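You operate a simulated robot arm through the tools that you are given. There is no shell and no other tool. Be economical: measure what you need, move in short steps, check, and stop when the job is done.

You run a simulated two-armed robot. Do the job below in one go: nothing can be reset, and whatever is moved stays where it is left.

TASK
Hold the deep blue tote on the top of the yellow platform steady with one hand and put the firebrick from the top of the yellow platform in it with the other.

It is judged by the outcome, as a careful person would: the job done as asked, and still so three seconds after it is handed in. It fails if anything else is knocked over, pushed out of place, dropped, spilled or broken.

THE ROBOT
Two 7-joint arms with two-finger parallel grippers on one trunk, on a base that drives. Base frame: it is fixed to the floor where the robot stands at the start and does not move with it; the origin is under the middle of the robot, x ahead of it, y to its left, z up; the surface under the hand at the start is at about z = 760. Lengths are in mm, angles in rad, forces in N, time in s.
The left shoulder is at the start at [199, 168, 1055], the right one opposite. Payload 4.4 kg a hand.
The TCP of each hand is the grasp point between the finger pads, 23 mm short of the fingertips. In the tool frame z runs along the fingers and y along their closing line. Largest opening 94 mm; finger width 38, thickness 10; the body of the gripper, 54 by 96 mm, starts 39 mm behind the TCP.
Orientation is told as [roll, pitch, yaw] about the base's x, y, z axes, in that order, counted from this pose: with the fingers straight down and closing along the base's y, the tool's x points along the base's -x, its y along +y and its z along -z.

THE INTERFACE
- The arms move only by the tool drive_tool. It takes "left_motion", "right_motion" or both (then of equal length, played together; a hand with none holds still); each is a list of rows, each a list of 6 numbers: the shift along the base's x, y, z in mm, then the turn, a rotation vector about the base's x, y, z in rad. In form: [[dx, dy, dz, ax, ay, az], ...]. A call has 1 to 20 rows; each row is the pose to reach, as a shift and turn from the pose commanded when the call began. "left_grip" and "right_grip" are, for a hand that has rows, the finger opening in mm, from 0 to 94, set as the call begins (left out, the last holds). Each row takes 0.2 s and may step no farther than 50 mm and 0.15 rad from the row before; otherwise, or with a gripper value out of range, the whole call is refused. A pose out of reach is approached as far as the arm can. The call stops where the force on the tool passes 40 N (or 10 N more than at its start, if that is more) or the arm is blocked; 0.2 s more then pass. Each finger travels about 72 mm/s and halts on what it meets, pressing with about 25 N; the grip force reading is that of the motor and also rises with nothing between the fingers. The clock runs only during rows and for 0.2 s after the last one: add rows that repeat a pose to give the fingers time. It gives the time, the measured TCP pose, the force on the tool (base axes), the opening and the grip force at its end, in the units of the frame above (readings bear some noise), with the torque about the TCP (base axes, N m) and any sound that the robot's microphone picked up.
- Cameras (640 x 400 px; columns grow to the right, rows downward): "scene" is now at [341.9, 4.6, 1199.4]; the picture's right is [0.08, -1.00, -0.00], its down [-0.42, -0.03, -0.91] and it looks along [0.91, 0.07, -0.42] (base axes); focal length 214 px, centre (320, 200). "left" rides on the left gripper at [87, -16, -74] in its tool frame; the picture's right is [0.18, 0.98, 0.00], its down [-0.58, 0.11, -0.81] and it looks along [-0.79, 0.15, 0.59] (tool axes); focal length 243 px, centre (320, 200). "right" rides on the right gripper at [86, 16, -75] in its tool frame; the picture's right is [-0.18, 0.98, 0.00], its down [-0.58, -0.11, -0.81] and it looks along [-0.79, -0.15, 0.59] (tool axes); focal length 243 px, centre (320, 200). There is no depth. A picture from a camera that has moved, and an enlarged one, comes with that camera's place and axes in the base frame and with its lens.
- camera(camera): a new picture of that camera. It takes no simulated time.
- slide_trunk(by): slides the trunk up (or, below 0, down) by that many mm; the arms and the scene camera ride with it, the base frame stays. It gives what a move gives, with no picture.
- drive_base(legs): drives the robot by 1 to 6 legs, each [ahead, left, turn to the left] in mm, mm and rad, along the robot's own axes; the way and the turn of a leg run together, so that a leg with both is an arc; at most 1500 mm and 3.142 rad a leg. The arms and the cameras ride along, it lands a little off, and it stops where it bumps. It gives what a move gives.
- head_to(pan, tilt): turns the head with the scene camera to pan (to the left, within 1.396 rad either way) and tilt (down, from -0.506 to 1.204), counted from straight ahead of the robot. It gives what a move gives.
- close_up(camera, box): a new picture of the part [left, top, right, bottom] of that camera's present view, enlarged. It takes no simulated time.
- sign_off(): hands the job in; it is judged then, once.

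Work in short steps. Places have to be worked out from the pictures, the camera data and where the tool is seen: move nearer, look again, correct. Check each grasp and each placing, and mend what went wrong. You have 120 turns and 100 pictures in all, those below and enlarged ones among them. Open the grippers and draw the arms clear of the work before you hand the job in, unless the task says otherwise; then end with one line.

The tools are called as a command line: name --argument value ..., lists and objects as JSON in quotes. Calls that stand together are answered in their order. drive_tool: Moves the arms, as the interface text tells. Its arguments: {"type":"object","properties":{"left_motion":{"type":"array","items":{"type":"array","items":{"type":"number"}}},"left_grip":{"type":"number"},"right_motion":{"type":"array","items":{"type":"array","items":{"type":"number"}}},"right_grip":{"type":"number"}},"required":[]} The other tools are called the same way: slide_trunk (by) slides the trunk up or down; drive_base (legs) drives the base; head_to (pan, tilt) turns the head that bears the scene camera; camera (camera) takes a picture; close_up (camera, box) takes an enlarged picture of a part of a camera's view; sign_off () hands the job in.

At the start:

```text
time: 0.0
left_position: [490.1, 247.2, 1166.2]
left_tcp_rot: [0.002, -0.002, 0.003]
left_wrist_force: [-0.2, 0.0, 0.0]
left_torque: [0.03, 0.0, -0.01]
left_grip_width: 94.0
left_gripper_force: 0.2
right_position: [605.3, -258.1, 1126.7]
right_tcp_rot: [0.001, -0.002, 0.0]
right_wrist_force: [0.7, 0.2, 0.3]
right_torque: [0.01, 0.01, 0.02]
right_grip_width: 93.8
right_gripper_force: 0.1
trunk travel left (down, up): [-75.0, 313.0]
robot x, y, heading: [-0.0, -1.0, 0.0]
head pan, tilt: [0.077, 0.435]
```

scene: 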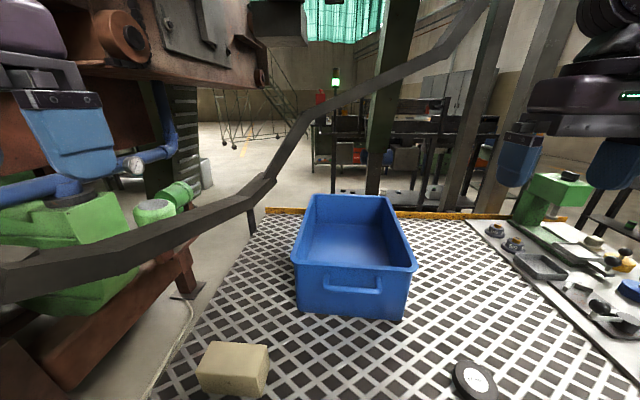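
right: 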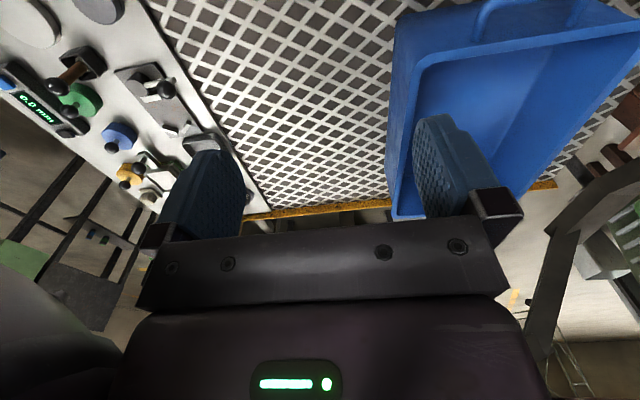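
left: 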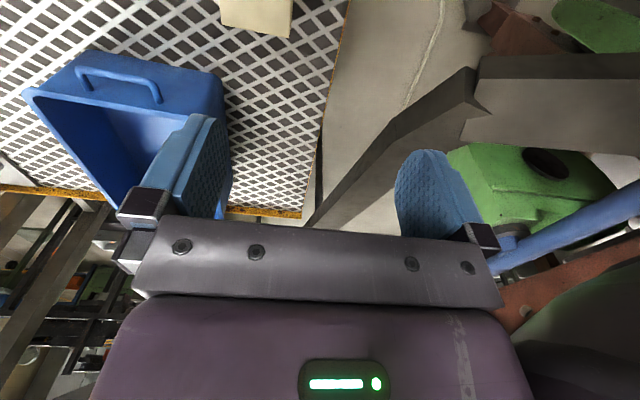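

The brick is near (540,160), and the tote spans about x 665–1000, y −165..80, with its rim at z≈915. I tilt the head down for a better look at both.

head_to --pan 0.15 --tilt 0.85

camera --camera "scene"

```text
time: 0.9
left_position: [489.7, 246.6, 1166.4]
left_tcp_rot: [0.003, -0.002, 0.0]
left_wrist_force: [-0.3, 0.2, 0.3]
left_torque: [0.01, 0.01, 0.02]
left_grip_width: 94.0
left_gripper_force: 0.1
right_position: [606.1, -257.4, 1126.9]
right_tcp_rot: [0.002, -0.002, 0.0]
right_wrist_force: [-0.2, -0.3, 0.5]
right_torque: [-0.01, 0.03, -0.04]
right_grip_width: 94.0
right_gripper_force: 0.1
trunk travel left (down, up): [-75.0, 313.0]
robot x, y, heading: [-2.8, 0.3, 0.0]
head pan, tilt: [0.15, 0.85]
```

```text
96 pictures are left
camera scene: at [327.7, 9.3, 1163.2], right [0.15, -0.99, 0.0], down [-0.74, -0.11, -0.66], along [0.65, 0.1, -0.75], focal length 214 px, centre (320, 200)
```

scene: 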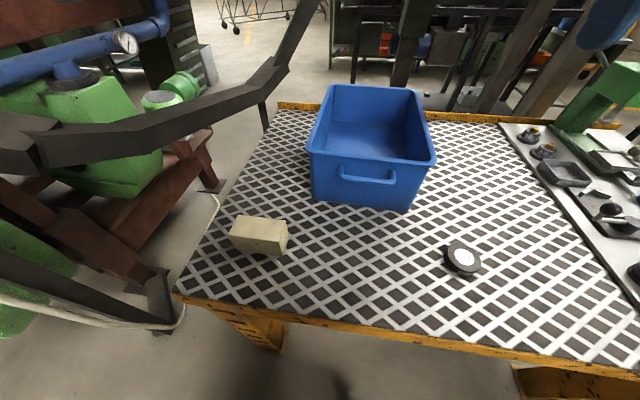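

close_up --camera "scene" --box '[200, 80, 456, 280]'

```text
2.00 times, centred on (328, 180) of scene
camera zoom: at [327.7, 9.3, 1163.2], right [0.15, -0.99, 0.0], down [-0.74, -0.11, -0.66], along [0.65, 0.1, -0.75], focal length 429 px, centre (304, 240)
```

zoom: 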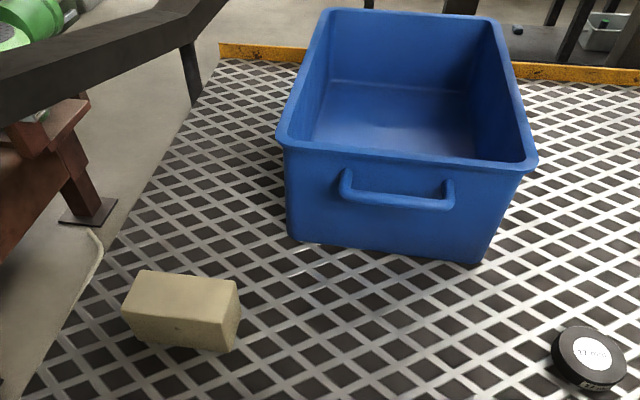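

The brick is about x 514–558, y 112–210, top z≈825. It is aligned with the base axes, so I need to close along x there. I bring the right hand above the tote's right wall and turn the left hand −90° above the brick.

drive_tool --left_motion '[[5, -8, -10, 0, 0, -0.143], [10, -16, -20, 0, 0, -0.286], [15, -24, -30, 0, 0, -0.429], [20, -32, -45, 0, 0, -0.571], [25, -40, -60, 0, 0, -0.714], [30, -48, -75, 0, 0, -0.857], [34, -56, -95, 0, 0, -1.0], [38, -64, -115, 0, 0, -1.143], [42, -72, -135, 0, 0, -1.285], [46, -80, -150, 0, 0, -1.428], [46, -86, -166, 0, 0, -1.571], [46, -86, -166, 0, 0, -1.571]]' --right_motion '[[15, 10, -10, 0, 0, 0], [30, 20, -20, 0, 0, 0], [45, 30, -30, 0, 0, 0], [60, 40, -40, 0, 0, 0], [75, 50, -55, 0, 0, 0], [90, 60, -70, 0, 0, 0], [105, 70, -85, 0, 0, 0], [120, 80, -95, 0, 0, 0], [135, 90, -105, 0, 0, 0], [150, 100, -117, 0, 0, 0], [154, 103, -127, 0, 0, 0], [154, 103, -127, 0, 0, 0]]'

camera --camera "left"

camera --camera "right"

camera --camera "scene"

```text
time: 3.7
left_position: [517.4, 163.7, 1077.0]
left_tcp_rot: [0.185, 0.039, -1.504]
left_wrist_force: [0.0, 0.6, -0.4]
left_torque: [0.0, 0.03, -0.01]
left_grip_width: 94.1
left_gripper_force: 0.1
right_position: [736.3, -172.5, 1041.0]
right_tcp_rot: [0.02, -0.057, 0.002]
right_wrist_force: [0.4, 0.2, 0.3]
right_torque: [-0.04, 0.03, 0.02]
right_grip_width: 94.1
right_gripper_force: 0.1
trunk travel left (down, up): [-75.0, 313.0]
robot x, y, heading: [-1.2, -1.3, -0.002]
head pan, tilt: [0.15, 0.85]
stopped in row 12 (left hand): the arm was blocked; the commanded pose is now the measured one
```

```text
94 pictures are left
camera left: at [482.1, 244.9, 1150.2], right [0.95, 0.24, 0.19], down [0.0, -0.61, 0.79], along [0.31, -0.75, -0.58], focal length 243 px, centre (320, 200)
```

left: 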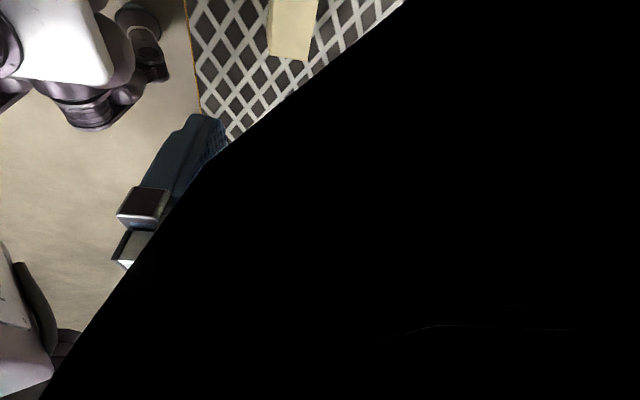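

```text
93 pictures are left
camera right: at [645.3, -157.3, 1110.9], right [0.18, 0.98, 0.03], down [0.54, -0.13, 0.83], along [0.82, -0.13, -0.55], focal length 243 px, centre (320, 200)
```

right: 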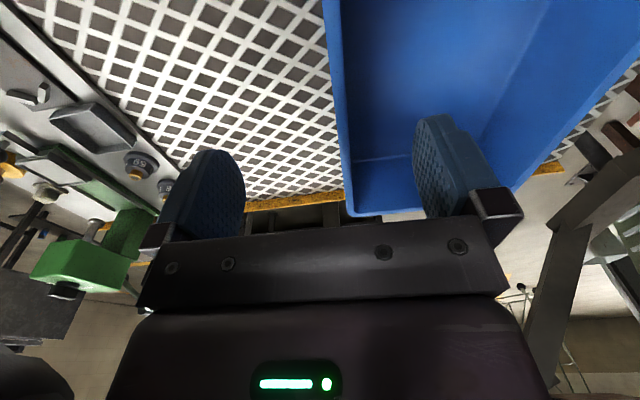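

```text
92 pictures are left
camera scene: at [296.8, -11.7, 1182.5], right [0.15, -0.99, -0.02], down [-0.73, -0.1, -0.68], along [0.67, 0.12, -0.73], focal length 214 px, centre (320, 200)
```

scene: 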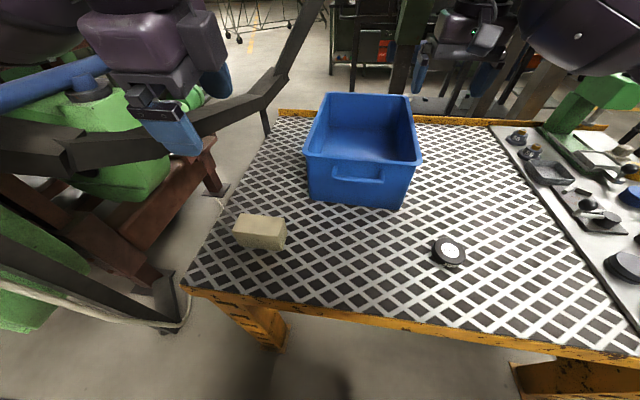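

The left arm is blocked and its camera is partly covered. I look left with the head to find what it touches.

head_to --pan 0.8 --tilt 0.1

camera --camera "scene"

```text
time: 4.8
left_position: [517.3, 163.5, 1076.1]
left_tcp_rot: [0.185, 0.04, -1.509]
left_wrist_force: [-0.1, -0.1, -0.4]
left_torque: [0.01, 0.03, -0.04]
left_grip_width: 94.0
left_gripper_force: 0.0
right_position: [732.8, -172.7, 1044.9]
right_tcp_rot: [0.021, -0.063, 0.0]
right_wrist_force: [0.8, 0.2, 0.5]
right_torque: [0.02, 0.03, 0.0]
right_grip_width: 94.0
right_gripper_force: 0.0
trunk travel left (down, up): [-75.0, 313.0]
robot x, y, heading: [-3.6, 3.1, 0.003]
head pan, tilt: [0.799, 0.099]
```

```text
91 pictures are left
camera scene: at [280.1, 41.8, 1251.1], right [0.72, -0.7, 0.0], down [-0.05, -0.05, -1.0], along [0.7, 0.71, -0.07], focal length 214 px, centre (320, 200)
```

scene: 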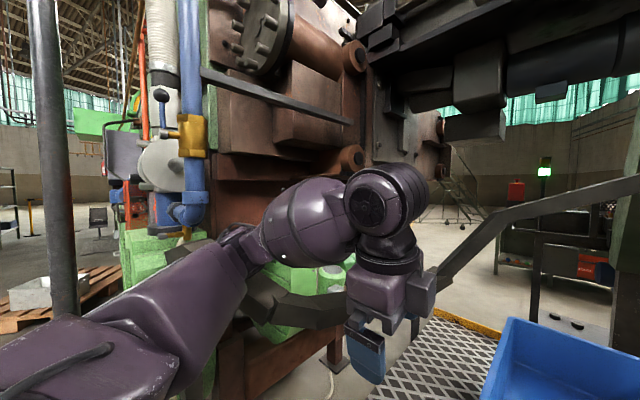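

The left hand's camera fouled its own forearm, so yaw −90° is the wrong way round. I back the hand out and turn it towards yaw 0; after that I'll go to +90°.

drive_tool --left_motion '[[0, 0, 10, -0.02, 0.06, 0.1], [0, 0, 25, -0.05, 0.12, 0.18], [0, 0, 40, -0.06, 0.18, 0.26], [0, 0, 50, -0.06, 0.18, 0.36], [0, 0, 60, -0.06, 0.18, 0.46], [0, 0, 60, -0.06, 0.18, 0.46]]'

```text
time: 6.4
left_position: [525.6, 170.0, 1108.1]
left_tcp_rot: [-0.054, 0.002, -1.042]
left_wrist_force: [0.2, 0.9, -0.9]
left_torque: [0.01, -0.01, -0.02]
left_grip_width: 93.8
left_gripper_force: 0.0
right_position: [744.7, -164.9, 1013.2]
right_tcp_rot: [0.013, -0.021, 0.006]
right_wrist_force: [-0.6, -0.2, -0.1]
right_torque: [-0.01, 0.0, -0.03]
right_grip_width: 93.9
right_gripper_force: 0.0
trunk travel left (down, up): [-75.0, 313.0]
robot x, y, heading: [0.3, -4.5, 0.003]
head pan, tilt: [0.799, 0.099]
stopped in row 6 (left hand): the arm was blocked; the commanded pose is now the measured one
```

camera --camera "scene"

drive_tool --left_motion '[[0, 0, 0, 0.01, 0, 0.14], [0, 0, 10, 0.02, 0, 0.28], [0, 0, 20, 0.03, 0, 0.42], [0, 0, 30, 0.04, 0, 0.56], [0, 0, 40, 0.04, 0, 0.7], [0, 0, 50, 0.04, 0, 0.84], [0, 0, 60, 0.03, 0, 0.97], [0, 0, 60, 0.03, 0, 1.04], [0, 0, 60, 0.03, 0, 1.04]]'

camera --camera "scene"

```text
90 pictures are left
camera scene: at [294.2, 49.1, 1238.1], right [0.72, -0.69, 0.0], down [-0.05, -0.06, -1.0], along [0.69, 0.72, -0.08], focal length 214 px, centre (320, 200)
```

scene: 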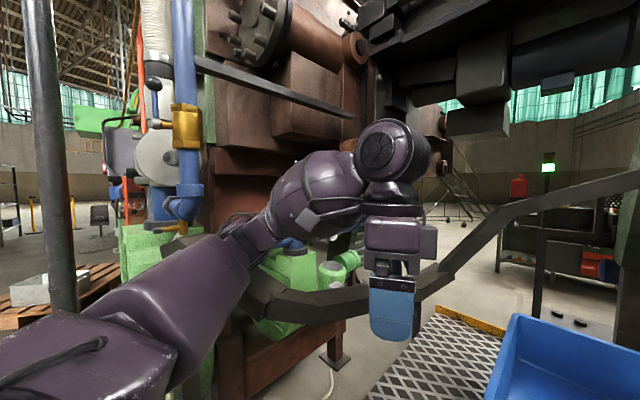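

```text
time: 8.4
left_position: [545.6, 183.2, 1146.9]
left_tcp_rot: [-0.066, 0.025, -0.01]
left_wrist_force: [-0.6, -0.3, -0.2]
left_torque: [-0.02, -0.03, -0.02]
left_grip_width: 94.0
left_gripper_force: 0.1
right_position: [762.2, -150.6, 997.8]
right_tcp_rot: [0.002, -0.001, 0.002]
right_wrist_force: [0.3, -0.3, 0.1]
right_torque: [-0.02, -0.02, -0.01]
right_grip_width: 93.9
right_gripper_force: 0.1
trunk travel left (down, up): [-75.0, 313.0]
robot x, y, heading: [-2.2, 0.6, 0.009]
head pan, tilt: [0.799, 0.099]
```

```text
89 pictures are left
camera scene: at [316.5, 66.9, 1229.5], right [0.72, -0.7, 0.0], down [-0.07, -0.07, -1.0], along [0.69, 0.71, -0.1], focal length 214 px, centre (320, 200)
```

scene: 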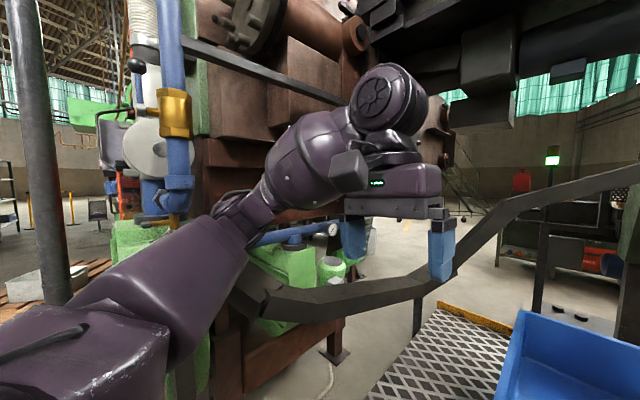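

The elbow had been pressing on the handrail at the left, and now it is free again. I raise the right hand, then move the robot back and right so that the left arm works more stretched out and away from the rail.

drive_tool --right_motion '[[0, 0, 40, 0, 0, 0], [0, 0, 80, 0, 0, 0], [0, 0, 80, 0, 0, 0]]'

drive_base --legs '[[-170, 0, 0], [0, -130, 0]]'

camera --camera "scene"

```text
time: 9.2
left_position: [546.6, 183.9, 1147.1]
left_tcp_rot: [-0.067, 0.025, -0.011]
left_wrist_force: [0.2, -0.1, -0.3]
left_torque: [0.0, 0.04, 0.01]
left_grip_width: 94.1
left_gripper_force: 0.1
right_position: [762.3, -150.1, 1078.5]
right_tcp_rot: [-0.001, 0.002, 0.002]
right_wrist_force: [-0.5, -0.4, -0.4]
right_torque: [0.03, -0.03, 0.03]
right_grip_width: 94.2
right_gripper_force: 0.1
trunk travel left (down, up): [-75.0, 313.0]
robot x, y, heading: [2.1, 1.6, -0.003]
head pan, tilt: [0.799, 0.099]
```

```text
time: 12.0
left_position: [377.7, 54.4, 1148.0]
left_tcp_rot: [-0.068, 0.024, -0.008]
left_wrist_force: [0.5, 0.4, -0.4]
left_torque: [-0.01, -0.02, 0.01]
left_grip_width: 94.1
left_gripper_force: 0.0
right_position: [593.7, -277.8, 1078.4]
right_tcp_rot: [-0.002, 0.001, 0.006]
right_wrist_force: [0.3, 0.2, 0.2]
right_torque: [0.02, -0.01, -0.01]
right_grip_width: 94.1
right_gripper_force: 0.0
trunk travel left (down, up): [-75.0, 313.0]
robot x, y, heading: [-167.2, -133.0, 0.003]
head pan, tilt: [0.799, 0.099]
```

```text
88 pictures are left
camera scene: at [148.8, -62.3, 1229.6], right [0.72, -0.69, 0.0], down [-0.07, -0.07, -1.0], along [0.69, 0.72, -0.1], focal length 214 px, centre (320, 200)
```

scene: 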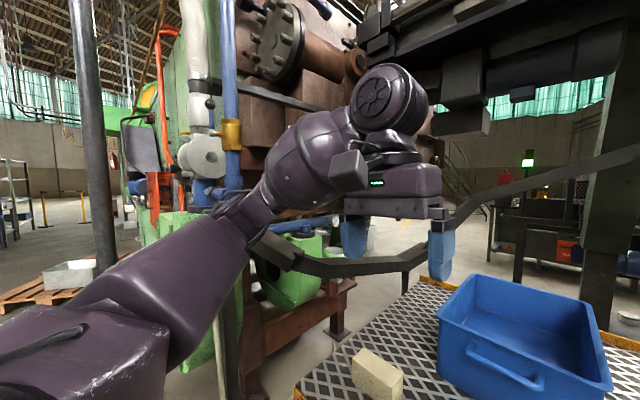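

Clear of the rail now. I translate the left hand above the brick and level it, then turn it to yaw +90°.

drive_tool --left_motion '[[40, 27, 0, 0.034, -0.012, 0], [80, 54, 0, 0.068, -0.024, 0], [120, 81, 0, 0.068, -0.024, 0], [158, 107, 0, 0.068, -0.024, 0], [158, 107, 0, 0.068, -0.024, 0]]'

drive_tool --left_motion '[[0, 0, -10, 0, 0, 0.143], [0, 0, -20, 0, 0, 0.286], [0, 0, -30, 0, 0, 0.429], [0, 0, -40, 0, 0, 0.571], [0, 0, -50, 0, 0, 0.714], [0, 0, -60, 0, 0, 0.857], [0, 0, -75, 0, 0, 1.0], [0, 0, -90, 0, 0, 1.143], [0, 0, -105, 0, 0, 1.285], [0, 0, -120, 0, 0, 1.428], [0, 0, -140, 0, 0, 1.571], [0, 0, -140, 0, 0, 1.571]]'

camera --camera "left"

camera --camera "scene"

```text
time: 13.2
left_position: [536.7, 161.7, 1149.0]
left_tcp_rot: [0.003, 0.001, -0.008]
left_wrist_force: [-1.0, 0.1, 0.6]
left_torque: [0.0, 0.01, -0.01]
left_grip_width: 94.1
left_gripper_force: 0.1
right_position: [593.2, -278.3, 1079.4]
right_tcp_rot: [0.001, 0.0, 0.005]
right_wrist_force: [0.0, 0.4, 0.4]
right_torque: [0.03, -0.01, 0.01]
right_grip_width: 94.0
right_gripper_force: 0.1
trunk travel left (down, up): [-75.0, 313.0]
robot x, y, heading: [-167.7, -129.3, 0.004]
head pan, tilt: [0.799, 0.099]
```

```text
time: 15.8
left_position: [535.9, 160.7, 1007.5]
left_tcp_rot: [-0.001, 0.001, 1.566]
left_wrist_force: [0.4, 0.4, -0.4]
left_torque: [-0.01, 0.02, 0.05]
left_grip_width: 93.7
left_gripper_force: 0.2
right_position: [594.6, -278.4, 1079.4]
right_tcp_rot: [0.001, 0.0, 0.006]
right_wrist_force: [-0.3, 0.0, 0.7]
right_torque: [-0.01, 0.02, -0.04]
right_grip_width: 94.4
right_gripper_force: 0.0
trunk travel left (down, up): [-75.0, 313.0]
robot x, y, heading: [-165.8, -131.4, 0.005]
head pan, tilt: [0.799, 0.099]
```

```text
87 pictures are left
camera left: at [550.1, 74.4, 1081.5], right [-0.98, -0.18, 0.0], down [-0.11, 0.58, 0.81], along [-0.14, 0.79, -0.59], focal length 243 px, centre (320, 200)
```

left: 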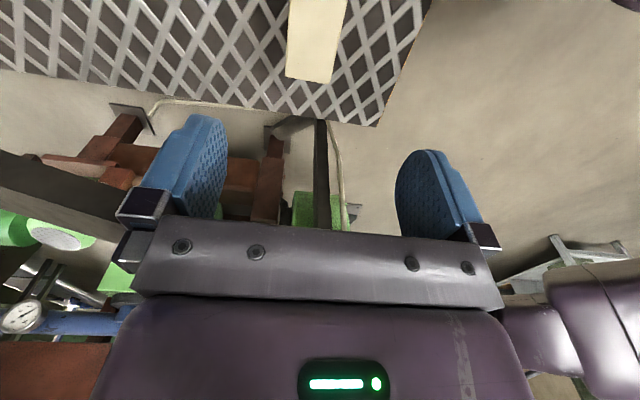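

```text
86 pictures are left
camera scene: at [148.4, -62.1, 1229.8], right [0.72, -0.69, 0.0], down [-0.07, -0.07, -1.0], along [0.69, 0.72, -0.1], focal length 214 px, centre (320, 200)
```

scene: 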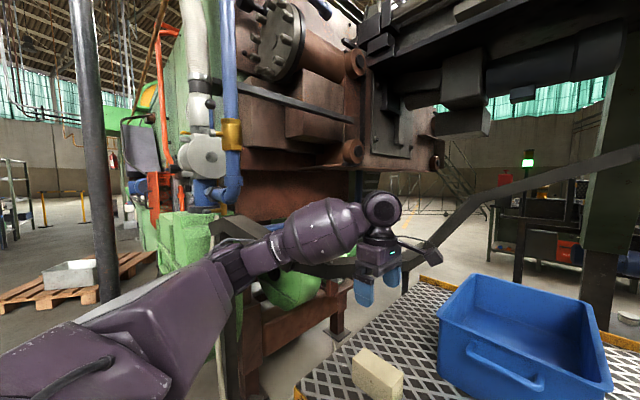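

The brick is centred at x≈541, y≈160, about 47 mm wide. I descend to z≈880 and check.

drive_tool --left_motion '[[5, 0, -30, 0, 0, 0.005], [5, 0, -60, 0, 0, 0.005], [5, 0, -95, 0, 0, 0.005], [5, 0, -127, 0, 0, 0.005], [5, 0, -127, 0, 0, 0.005]]'

head_to --pan 0.5 --tilt 0.6

camera --camera "left"

camera --camera "scene"

```text
time: 17.0
left_position: [540.7, 163.5, 880.8]
left_tcp_rot: [0.0, 0.001, 1.57]
left_wrist_force: [-0.3, 0.8, 0.2]
left_torque: [0.01, 0.0, 0.0]
left_grip_width: 93.7
left_gripper_force: 0.0
right_position: [594.2, -277.4, 1080.6]
right_tcp_rot: [-0.001, 0.0, 0.006]
right_wrist_force: [-0.2, 0.0, -1.4]
right_torque: [0.0, 0.03, -0.04]
right_grip_width: 93.9
right_gripper_force: 0.0
trunk travel left (down, up): [-75.0, 313.0]
robot x, y, heading: [-167.1, -130.7, 0.006]
head pan, tilt: [0.799, 0.099]
```

```text
time: 17.9
left_position: [541.7, 162.0, 880.1]
left_tcp_rot: [0.0, -0.001, 1.57]
left_wrist_force: [-0.1, 0.0, -0.1]
left_torque: [0.01, 0.01, 0.01]
left_grip_width: 94.0
left_gripper_force: 0.1
right_position: [594.8, -278.4, 1079.3]
right_tcp_rot: [0.0, 0.001, 0.006]
right_wrist_force: [0.6, -0.2, 0.6]
right_torque: [0.0, 0.0, -0.01]
right_grip_width: 94.1
right_gripper_force: 0.0
trunk travel left (down, up): [-75.0, 313.0]
robot x, y, heading: [-171.1, -125.7, 0.004]
head pan, tilt: [0.499, 0.6]
```

```text
85 pictures are left
camera left: at [556.3, 76.1, 954.8], right [-0.98, -0.18, 0.0], down [-0.11, 0.58, 0.81], along [-0.15, 0.79, -0.59], focal length 243 px, centre (320, 200)
```

left: 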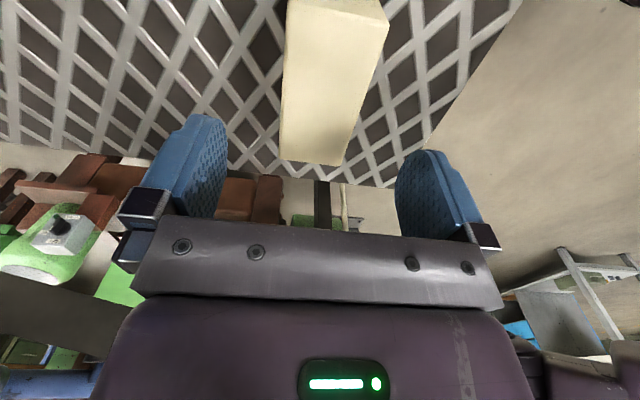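

```text
84 pictures are left
camera scene: at [162.3, -85.6, 1183.5], right [0.48, -0.88, 0.0], down [-0.49, -0.27, -0.83], along [0.72, 0.4, -0.56], focal length 214 px, centre (320, 200)
```

scene: 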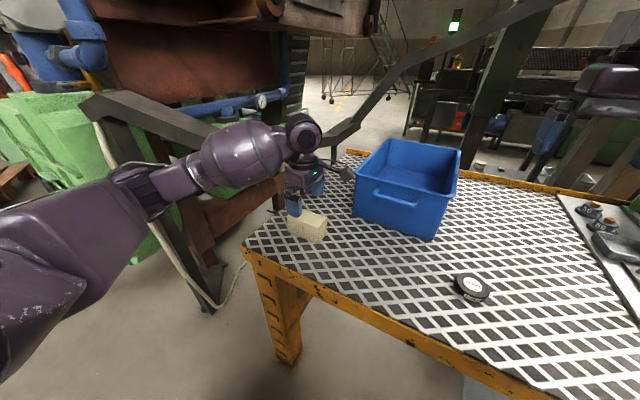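

The brick centre is about (539,158), yawed by roughly +0.05. I align to that, descend to z≈803, then close.

drive_tool --left_motion '[[-2, -3, -25, 0, 0, 0.05], [-2, -3, -50, 0, 0, 0.05], [-2, -3, -77, 0, 0, 0.05], [-2, -3, -77, 0, 0, 0.05]]'

camera --camera "left"

close_up --camera "scene" --box '[240, 130, 400, 270]'

```text
time: 18.9
left_position: [539.6, 159.2, 804.7]
left_tcp_rot: [-0.001, -0.001, 1.619]
left_wrist_force: [-0.5, -1.5, 0.2]
left_torque: [-0.02, -0.01, 0.01]
left_grip_width: 93.9
left_gripper_force: 0.0
right_position: [593.7, -278.0, 1079.9]
right_tcp_rot: [-0.001, 0.0, 0.004]
right_wrist_force: [0.5, 0.1, -0.7]
right_torque: [0.0, 0.01, 0.01]
right_grip_width: 93.9
right_gripper_force: 0.0
trunk travel left (down, up): [-75.0, 313.0]
robot x, y, heading: [-168.0, -132.3, 0.002]
head pan, tilt: [0.499, 0.6]
```

```text
83 pictures are left
camera left: at [558.8, 73.2, 879.1], right [-0.97, -0.23, 0.0], down [-0.14, 0.58, 0.81], along [-0.19, 0.78, -0.59], focal length 243 px, centre (320, 200)
```

left: 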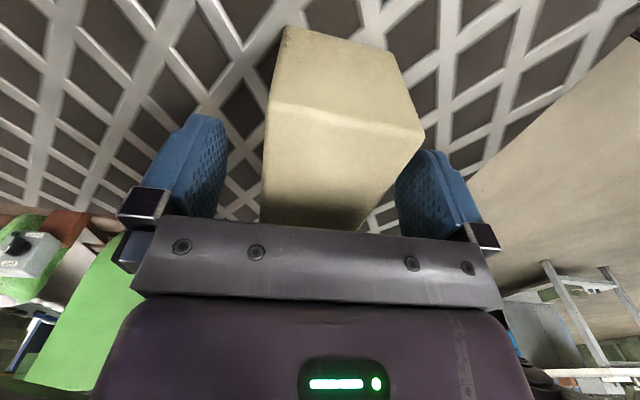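

```text
2.86 times, centred on (320, 200) of scene
camera zoom: at [161.9, -85.6, 1183.7], right [0.48, -0.88, 0.0], down [-0.49, -0.27, -0.83], along [0.72, 0.4, -0.56], focal length 613 px, centre (320, 200)
```

zoom: 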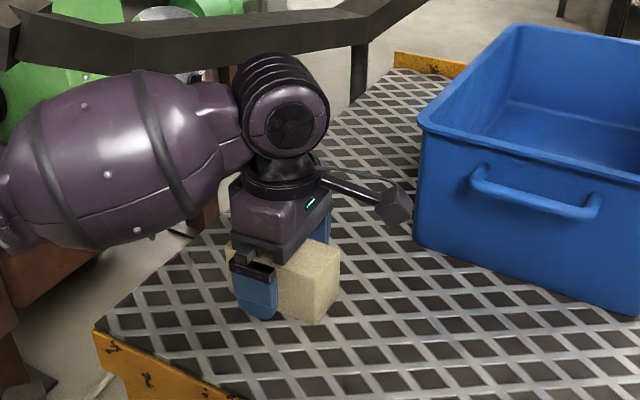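

The fingers straddle the brick. I close now.

drive_tool --left_motion '[[0, 0, 0, 0, 0, 0], [0, 0, 0, 0, 0, 0], [0, 0, 0, 0, 0, 0], [0, 0, 0, 0, 0, 0], [0, 0, 0, 0, 0, 0]]' --left_grip 20

camera --camera "left"

```text
time: 20.1
left_position: [540.1, 159.2, 804.3]
left_tcp_rot: [0.0, 0.001, 1.619]
left_wrist_force: [0.1, -0.2, 0.3]
left_torque: [-0.16, 0.0, -0.02]
left_grip_width: 49.7
left_gripper_force: 25.4
right_position: [593.9, -278.9, 1079.1]
right_tcp_rot: [-0.001, 0.0, 0.004]
right_wrist_force: [0.0, 0.0, 0.5]
right_torque: [0.02, 0.02, 0.01]
right_grip_width: 93.8
right_gripper_force: 0.0
trunk travel left (down, up): [-75.0, 313.0]
robot x, y, heading: [-167.3, -130.6, 0.007]
head pan, tilt: [0.499, 0.6]
```

```text
81 pictures are left
camera left: at [559.0, 73.2, 878.8], right [-0.97, -0.23, 0.0], down [-0.14, 0.58, 0.81], along [-0.19, 0.78, -0.59], focal length 243 px, centre (320, 200)
```

left: 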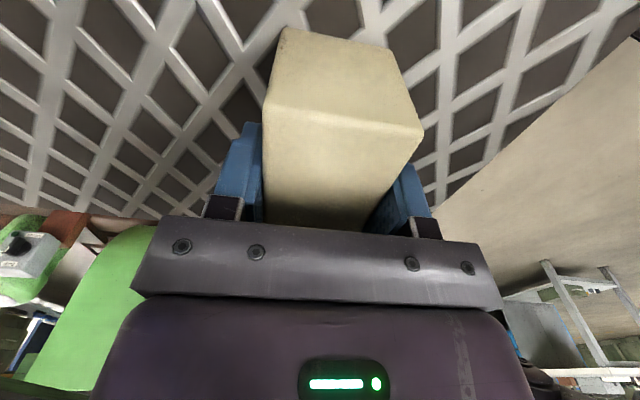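

It is gripped at 49.7 mm. I lift straight up, slowly.

drive_tool --left_motion '[[0, 0, 10, 0, 0, 0], [0, 0, 30, 0, 0, 0], [0, 0, 55, 0, 0, 0], [0, 0, 85, 0, 0, 0], [0, 0, 115, 0, 0, 0], [0, 0, 145, 0, 0, 0], [0, 0, 175, 0, 0, 0], [0, 0, 200, 0, 0, 0], [0, 0, 220, 0, 0, 0], [0, 0, 230, 0, 0, 0], [0, 0, 230, 0, 0, 0]]'

camera --camera "left"

camera --camera "scene"

```text
time: 22.6
left_position: [538.9, 158.8, 1032.8]
left_tcp_rot: [0.0, 0.002, 1.62]
left_wrist_force: [-0.7, 0.8, -2.7]
left_torque: [-0.02, -0.01, 0.0]
left_grip_width: 50.0
left_gripper_force: 25.1
right_position: [594.3, -279.0, 1078.4]
right_tcp_rot: [0.0, 0.003, 0.006]
right_wrist_force: [0.6, -0.7, 0.0]
right_torque: [0.0, -0.02, -0.03]
right_grip_width: 93.8
right_gripper_force: 0.0
trunk travel left (down, up): [-75.0, 313.0]
robot x, y, heading: [-168.1, -132.6, 0.003]
head pan, tilt: [0.499, 0.6]
```

```text
80 pictures are left
camera left: at [559.4, 73.0, 1106.8], right [-0.97, -0.23, 0.0], down [-0.14, 0.58, 0.81], along [-0.19, 0.78, -0.59], focal length 243 px, centre (320, 200)
```

left: 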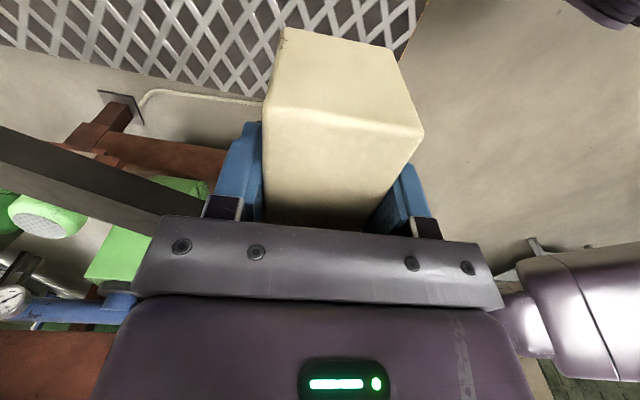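

```text
79 pictures are left
camera scene: at [162.7, -85.5, 1183.2], right [0.48, -0.88, 0.0], down [-0.5, -0.27, -0.82], along [0.72, 0.4, -0.57], focal length 214 px, centre (320, 200)
```

scene: 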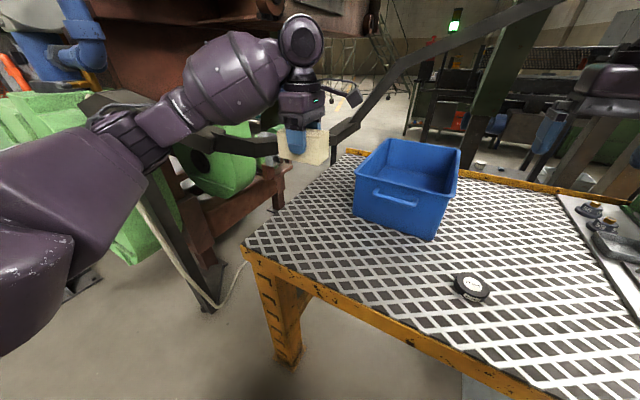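

The brick is held securely. I drive 150 mm forward so both hands can comfortably reach the tote.

drive_base --legs '[[150, 0, 0]]'

head_to --pan 0.1 --tilt 0.75

camera --camera "scene"

camera --camera "right"

```text
time: 23.9
left_position: [689.5, 157.8, 1032.9]
left_tcp_rot: [0.002, 0.0, 1.616]
left_wrist_force: [0.2, 0.2, -3.5]
left_torque: [-0.03, 0.02, 0.0]
left_grip_width: 50.0
left_gripper_force: 24.9
right_position: [743.7, -279.6, 1078.5]
right_tcp_rot: [-0.001, -0.001, 0.005]
right_wrist_force: [0.1, 0.4, -0.8]
right_torque: [0.0, 0.01, 0.0]
right_grip_width: 94.2
right_gripper_force: 0.0
trunk travel left (down, up): [-75.0, 313.0]
robot x, y, heading: [-18.0, -131.6, 0.006]
head pan, tilt: [0.499, 0.6]
```

```text
time: 24.8
left_position: [690.6, 157.1, 1031.9]
left_tcp_rot: [0.002, 0.001, 1.616]
left_wrist_force: [0.0, -1.5, -3.2]
left_torque: [0.02, -0.01, 0.0]
left_grip_width: 50.1
left_gripper_force: 24.8
right_position: [743.6, -279.8, 1078.1]
right_tcp_rot: [0.0, 0.0, 0.004]
right_wrist_force: [-0.5, -0.5, -0.4]
right_torque: [-0.02, -0.04, 0.02]
right_grip_width: 94.0
right_gripper_force: 0.2
trunk travel left (down, up): [-75.0, 313.0]
robot x, y, heading: [-21.3, -128.1, 0.001]
head pan, tilt: [0.099, 0.75]
```

```text
78 pictures are left
camera scene: at [316.8, -119.9, 1170.5], right [0.1, -0.99, 0.0], down [-0.68, -0.07, -0.73], along [0.73, 0.07, -0.68], focal length 214 px, centre (320, 200)
```

scene: 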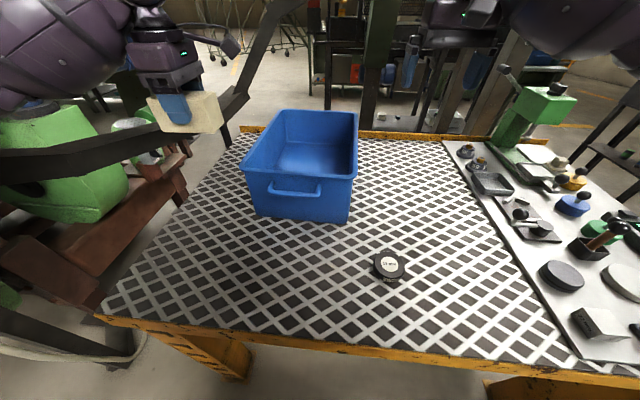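

```text
77 pictures are left
camera right: at [657.2, -263.8, 1153.1], right [0.18, 0.98, 0.0], down [0.58, -0.11, 0.81], along [0.79, -0.15, -0.59], focal length 243 px, centre (320, 200)
```

right: 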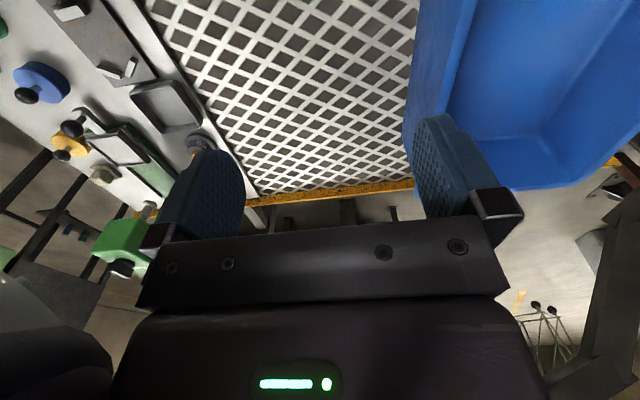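

I move the right hand above the tote's right wall and look.

drive_tool --right_motion '[[2, 40, -10, 0, 0, 0], [4, 80, -30, 0, 0, 0], [6, 115, -55, 0, 0, 0], [6, 122, -78, 0, 0, 0], [6, 122, -78, 0, 0, 0]]'

camera --camera "right"

close_up --camera "scene" --box '[224, 60, 416, 180]'

```text
time: 26.0
left_position: [689.9, 157.7, 1033.8]
left_tcp_rot: [0.0, 0.001, 1.616]
left_wrist_force: [0.5, -0.7, -2.9]
left_torque: [0.01, -0.02, 0.02]
left_grip_width: 49.8
left_gripper_force: 24.7
right_position: [750.1, -158.4, 1001.2]
right_tcp_rot: [0.0, -0.001, 0.003]
right_wrist_force: [0.2, 0.2, 0.5]
right_torque: [0.01, -0.01, -0.03]
right_grip_width: 93.9
right_gripper_force: 0.0
trunk travel left (down, up): [-75.0, 313.0]
robot x, y, heading: [-19.1, -131.8, 0.0]
head pan, tilt: [0.099, 0.75]
```

```text
76 pictures are left
camera right: at [663.2, -142.7, 1075.3], right [0.18, 0.98, 0.0], down [0.58, -0.11, 0.81], along [0.79, -0.15, -0.59], focal length 243 px, centre (320, 200)
```

right: 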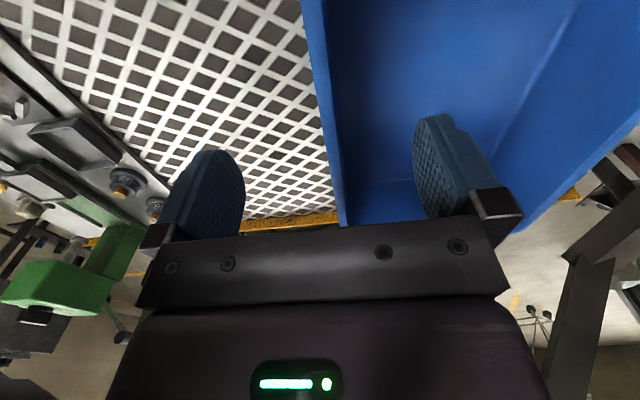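

```text
3.33 times, centred on (320, 120) of scene
camera zoom: at [316.5, -119.9, 1170.7], right [0.1, -0.99, 0.0], down [-0.68, -0.07, -0.73], along [0.73, 0.07, -0.68], focal length 715 px, centre (320, 467)
```

zoom: 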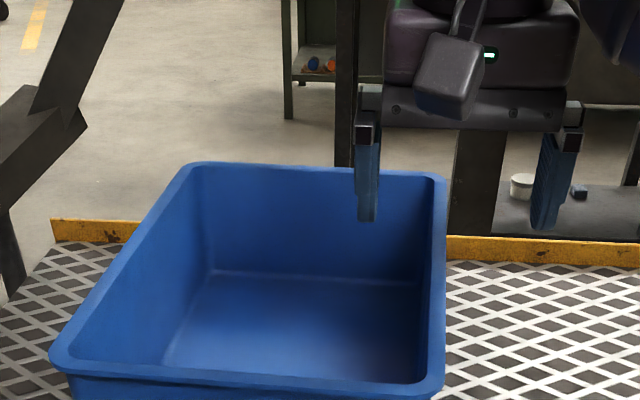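

The right wall is centred at y≈−155 at x=750, with a slight yaw of −0.035. I lower the right hand so the fingers straddle it, to TCP z≈895.

drive_tool --right_motion '[[0, 3, -25, 0, 0, -0.036], [0, 3, -50, 0, 0, -0.036], [0, 3, -75, 0, 0, -0.036], [0, 3, -95, 0, 0, -0.036], [0, 3, -105, 0, 0, -0.036], [0, 3, -105, 0, 0, -0.036]]'

camera --camera "right"

close_up --camera "scene" --box '[224, 60, 416, 180]'

```text
time: 27.4
left_position: [688.8, 158.1, 1032.3]
left_tcp_rot: [0.0, -0.001, 1.616]
left_wrist_force: [0.4, -0.7, -2.8]
left_torque: [-0.03, 0.02, 0.01]
left_grip_width: 49.8
left_gripper_force: 24.7
right_position: [747.2, -155.9, 895.7]
right_tcp_rot: [-0.001, 0.0, -0.034]
right_wrist_force: [0.2, 0.6, 0.1]
right_torque: [0.0, 0.0, -0.01]
right_grip_width: 94.1
right_gripper_force: 0.1
trunk travel left (down, up): [-75.0, 313.0]
robot x, y, heading: [-19.4, -130.9, 0.003]
head pan, tilt: [0.099, 0.75]
```

```text
74 pictures are left
camera right: at [662.2, -136.4, 969.8], right [0.22, 0.98, 0.0], down [0.58, -0.13, 0.81], along [0.79, -0.17, -0.59], focal length 243 px, centre (320, 200)
```

right: 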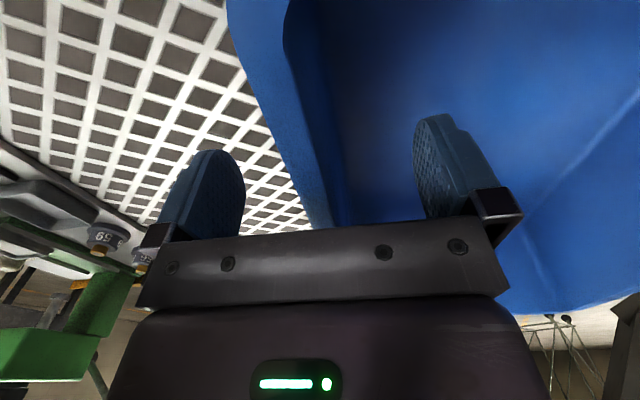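

```text
3.33 times, centred on (320, 120) of scene
camera zoom: at [316.8, -119.9, 1170.5], right [0.1, -0.99, 0.0], down [-0.68, -0.07, -0.73], along [0.73, 0.07, -0.68], focal length 715 px, centre (320, 467)
```

zoom: 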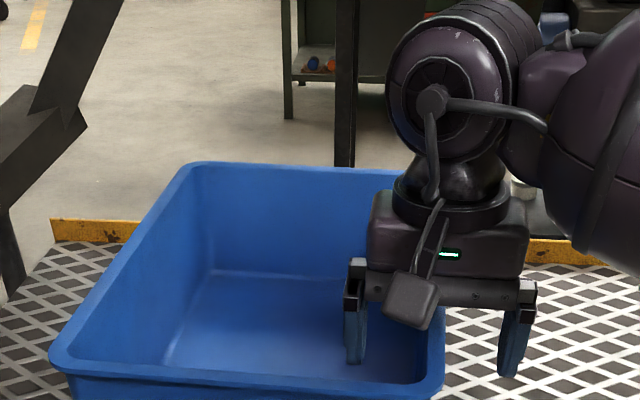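

The fingers straddle the wall and look about centred. I close the right gripper.

drive_tool --right_motion '[[0, 0, 0, 0, 0, 0], [0, 0, 0, 0, 0, 0], [0, 0, 0, 0, 0, 0], [0, 0, 0, 0, 0, 0], [0, 0, 0, 0, 0, 0], [0, 0, 0, 0, 0, 0]]' --right_grip 0

camera --camera "scene"

```text
time: 28.8
left_position: [690.3, 157.4, 1033.1]
left_tcp_rot: [0.002, -0.002, 1.617]
left_wrist_force: [-0.4, -0.2, -2.8]
left_torque: [-0.03, 0.0, 0.01]
left_grip_width: 49.9
left_gripper_force: 24.7
right_position: [749.0, -155.6, 894.9]
right_tcp_rot: [0.001, 0.0, -0.034]
right_wrist_force: [-0.9, 3.4, -0.2]
right_torque: [0.04, -0.24, 0.54]
right_grip_width: 5.0
right_gripper_force: 24.9
trunk travel left (down, up): [-75.0, 313.0]
robot x, y, heading: [-19.6, -128.4, -0.005]
head pan, tilt: [0.099, 0.75]
```

```text
72 pictures are left
camera scene: at [316.7, -119.8, 1170.5], right [0.1, -0.99, 0.0], down [-0.68, -0.07, -0.73], along [0.73, 0.07, -0.68], focal length 214 px, centre (320, 200)
```

scene: 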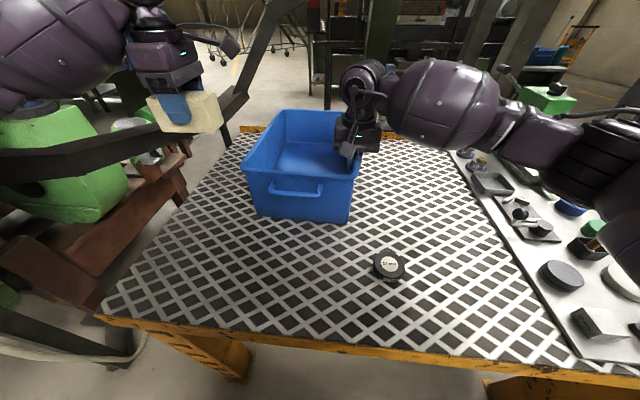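

The wall is gripped. I carry the brick forward and over the tote to about (855,−15), still high.

drive_tool --left_motion '[[40, 0, 0, 0, 0, 0], [80, 0, 0, 0, 0, -0.03], [120, -20, 0, 0, 0, -0.06], [145, -50, 0, 0, 0, -0.08], [160, -85, 0, 0, 0, -0.08], [165, -120, 0, 0, 0, -0.08], [165, -150, 0, 0, 0, -0.08], [165, -172, 0, 0, 0, -0.08], [165, -172, 0, 0, 0, -0.08]]'

camera --camera "left"

close_up --camera "scene" --box '[200, 40, 424, 180]'

```text
time: 30.8
left_position: [856.3, -15.5, 1031.8]
left_tcp_rot: [0.001, 0.0, 1.536]
left_wrist_force: [-0.7, 0.7, -3.5]
left_torque: [-0.03, -0.03, -0.04]
left_grip_width: 50.1
left_gripper_force: 25.2
right_position: [747.9, -156.4, 895.4]
right_tcp_rot: [0.0, -0.001, -0.033]
right_wrist_force: [0.9, -0.5, 1.5]
right_torque: [-0.01, 0.15, -0.11]
right_grip_width: 5.1
right_gripper_force: 24.5
trunk travel left (down, up): [-75.0, 313.0]
robot x, y, heading: [-22.4, -128.7, 0.002]
head pan, tilt: [0.099, 0.75]
```

```text
71 pictures are left
camera left: at [868.4, -101.6, 1106.7], right [-0.99, -0.15, 0.0], down [-0.09, 0.58, 0.81], along [-0.12, 0.8, -0.59], focal length 243 px, centre (320, 200)
```

left: 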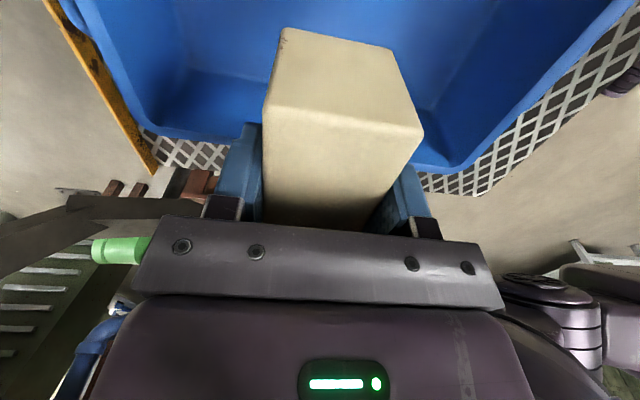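

```text
2.86 times, centred on (312, 110) of scene
camera zoom: at [316.8, -120.1, 1170.5], right [0.1, -0.99, 0.0], down [-0.68, -0.07, -0.73], along [0.73, 0.07, -0.68], focal length 613 px, centre (343, 457)
```

zoom: 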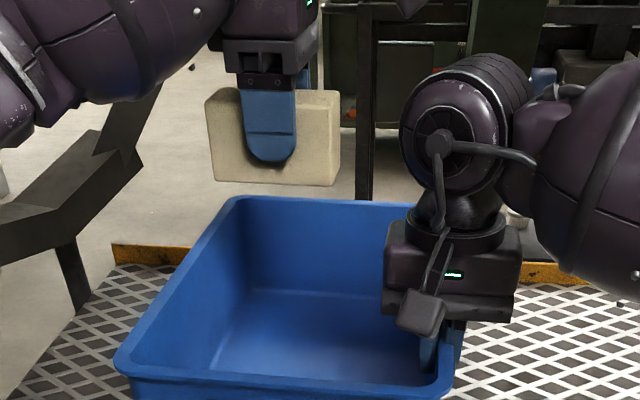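

The brick is over the tote interior. I lower it to TCP z≈890 and check the forearm against the left wall.

drive_tool --left_motion '[[0, 0, -30, 0, 0, 0], [0, 0, -60, 0, 0, 0], [0, 0, -90, 0, 0, 0], [0, 0, -120, 0, 0, 0], [0, 0, -142, 0, 0, 0], [0, 0, -142, 0, 0, 0]]'

camera --camera "left"

close_up --camera "scene" --box '[200, 40, 424, 180]'

```text
time: 32.2
left_position: [855.4, -14.0, 888.2]
left_tcp_rot: [-0.001, 0.001, 1.537]
left_wrist_force: [-0.1, 0.2, -2.9]
left_torque: [0.02, 0.0, -0.02]
left_grip_width: 50.0
left_gripper_force: 24.6
right_position: [747.7, -155.7, 895.5]
right_tcp_rot: [-0.001, 0.0, -0.032]
right_wrist_force: [-0.8, -1.7, 2.2]
right_torque: [0.02, -0.07, 0.05]
right_grip_width: 5.1
right_gripper_force: 25.0
trunk travel left (down, up): [-75.0, 313.0]
robot x, y, heading: [-17.0, -126.1, 0.003]
head pan, tilt: [0.099, 0.75]
```

```text
69 pictures are left
camera left: at [867.4, -101.2, 963.8], right [-0.99, -0.15, 0.0], down [-0.09, 0.58, 0.81], along [-0.12, 0.8, -0.59], focal length 243 px, centre (320, 200)
```

left: 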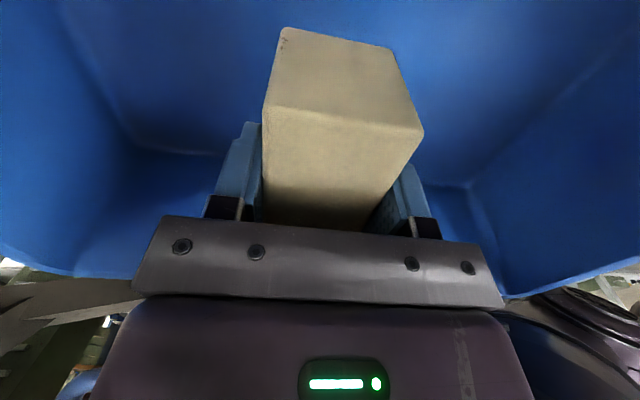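

```text
2.86 times, centred on (312, 110) of scene
camera zoom: at [316.8, -120.1, 1170.5], right [0.1, -0.99, 0.0], down [-0.68, -0.07, -0.73], along [0.73, 0.07, -0.68], focal length 613 px, centre (343, 457)
```

zoom: 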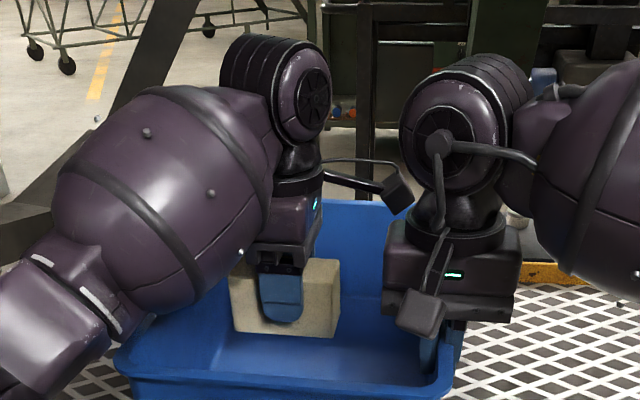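

The forearm's bulge is already close to the front-left rim because the elbow hangs low. I need higher shoulders, so I open the right hand and raise the trunk; both hands lift straight up out of the tote.

drive_tool --left_motion '[[0, 0, 40, 0, 0, 0], [0, 0, 80, 0, 0, 0], [0, 0, 110, 0, 0, 0], [0, 0, 140, 0, 0, 0], [0, 0, 140, 0, 0, 0], [0, 0, 140, 0, 0, 0], [0, 0, 140, 0, 0, 0]]' --right_motion '[[0, 0, 0, 0, 0, 0], [0, 0, 0, 0, 0, 0], [0, 0, 0, 0, 0, 0], [0, 0, 0, 0, 0, 0], [0, 0, 0, 0, 0, 0], [0, 0, 0, 0, 0, 0], [0, 0, 0, 0, 0, 0]]' --right_grip 94

slide_trunk --by 250

camera --camera "scene"

```text
time: 33.8
left_position: [856.0, -13.3, 1030.3]
left_tcp_rot: [0.001, -0.002, 1.535]
left_wrist_force: [0.0, -0.3, -2.7]
left_torque: [0.0, 0.0, -0.03]
left_grip_width: 49.8
left_gripper_force: 25.0
right_position: [748.3, -156.2, 895.0]
right_tcp_rot: [0.0, 0.002, -0.033]
right_wrist_force: [-0.8, 0.3, -0.5]
right_torque: [0.02, 0.03, 0.0]
right_grip_width: 93.9
right_gripper_force: 0.1
trunk travel left (down, up): [-75.0, 313.0]
robot x, y, heading: [-17.5, -125.8, 0.002]
head pan, tilt: [0.099, 0.75]
```

```text
time: 36.4
left_position: [715.3, -15.2, 1564.8]
left_tcp_rot: [-0.389, -0.012, 1.538]
left_wrist_force: [0.3, -0.1, -3.3]
left_torque: [-0.02, 0.03, -0.04]
left_grip_width: 50.0
left_gripper_force: 25.9
right_position: [748.3, -154.8, 1151.9]
right_tcp_rot: [0.0, -0.009, -0.033]
right_wrist_force: [-0.1, 0.1, -0.1]
right_torque: [-0.01, -0.04, 0.0]
right_grip_width: 93.7
right_gripper_force: 0.0
trunk travel left (down, up): [-325.0, 63.0]
robot x, y, heading: [-17.1, -131.9, 0.006]
head pan, tilt: [0.099, 0.75]
```

```text
67 pictures are left
camera scene: at [123.3, -120.2, 1452.6], right [0.1, -0.99, 0.0], down [-0.68, -0.07, -0.73], along [0.73, 0.07, -0.68], focal length 214 px, centre (320, 200)
```

scene: 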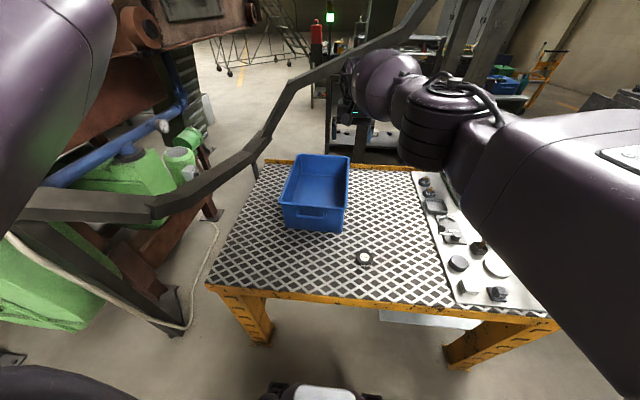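

The left hand rose more than expected and tilted. I look up to see why before moving anything.

head_to --pan 0.2 --tilt 0.0

camera --camera "scene"

camera --camera "left"

```text
time: 37.5
left_position: [714.4, -15.1, 1565.0]
left_tcp_rot: [-0.388, -0.014, 1.539]
left_wrist_force: [0.0, -0.1, -3.0]
left_torque: [0.03, 0.02, 0.05]
left_grip_width: 50.0
left_gripper_force: 24.6
right_position: [749.0, -155.2, 1151.8]
right_tcp_rot: [-0.001, -0.011, -0.032]
right_wrist_force: [0.0, -0.6, 0.1]
right_torque: [0.01, 0.03, 0.02]
right_grip_width: 94.0
right_gripper_force: 0.0
trunk travel left (down, up): [-325.0, 63.0]
robot x, y, heading: [-20.1, -128.7, -0.0]
head pan, tilt: [0.201, 0.0]
```

```text
66 pictures are left
camera scene: at [128.5, -110.6, 1520.8], right [0.2, -0.98, 0.0], down [0.0, 0.0, -1.0], along [0.98, 0.2, 0.0], focal length 214 px, centre (320, 200)
```

scene: 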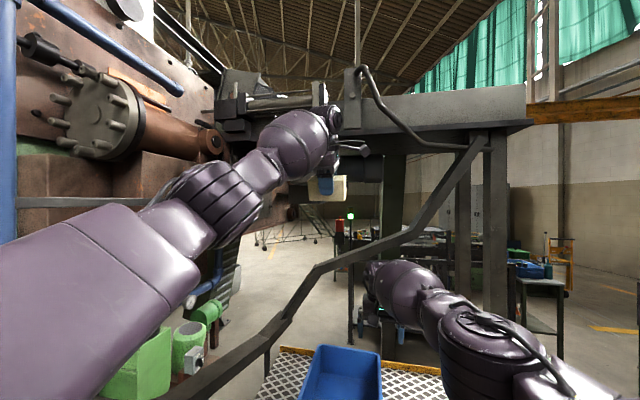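

```text
65 pictures are left
camera left: at [697.5, -102.2, 1638.2], right [-0.92, -0.15, -0.37], down [-0.39, 0.58, 0.71], along [0.11, 0.8, -0.59], focal length 243 px, centre (320, 200)
```

left: 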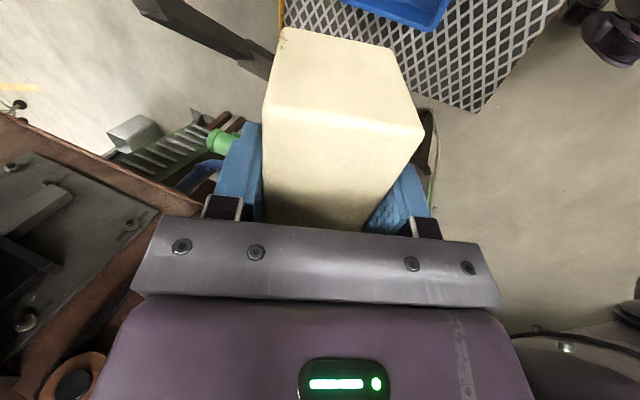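

The brick is still held. I give the left hand a small down-step to see how it responds from this pose.

drive_tool --left_motion '[[0, 0, -10, 0, 0, 0], [0, 0, -20, 0, 0, 0], [0, 0, -20, 0, 0, 0]]'

```text
time: 38.3
left_position: [714.4, -15.0, 1544.7]
left_tcp_rot: [-0.387, -0.015, 1.537]
left_wrist_force: [-0.5, -0.7, -3.0]
left_torque: [0.02, 0.0, 0.0]
left_grip_width: 50.0
left_gripper_force: 25.2
right_position: [748.6, -155.1, 1151.6]
right_tcp_rot: [0.001, -0.009, -0.034]
right_wrist_force: [0.2, 0.1, 1.0]
right_torque: [0.0, -0.03, -0.02]
right_grip_width: 93.8
right_gripper_force: 0.1
trunk travel left (down, up): [-325.0, 63.0]
robot x, y, heading: [-17.4, -130.2, 0.002]
head pan, tilt: [0.201, 0.0]
```

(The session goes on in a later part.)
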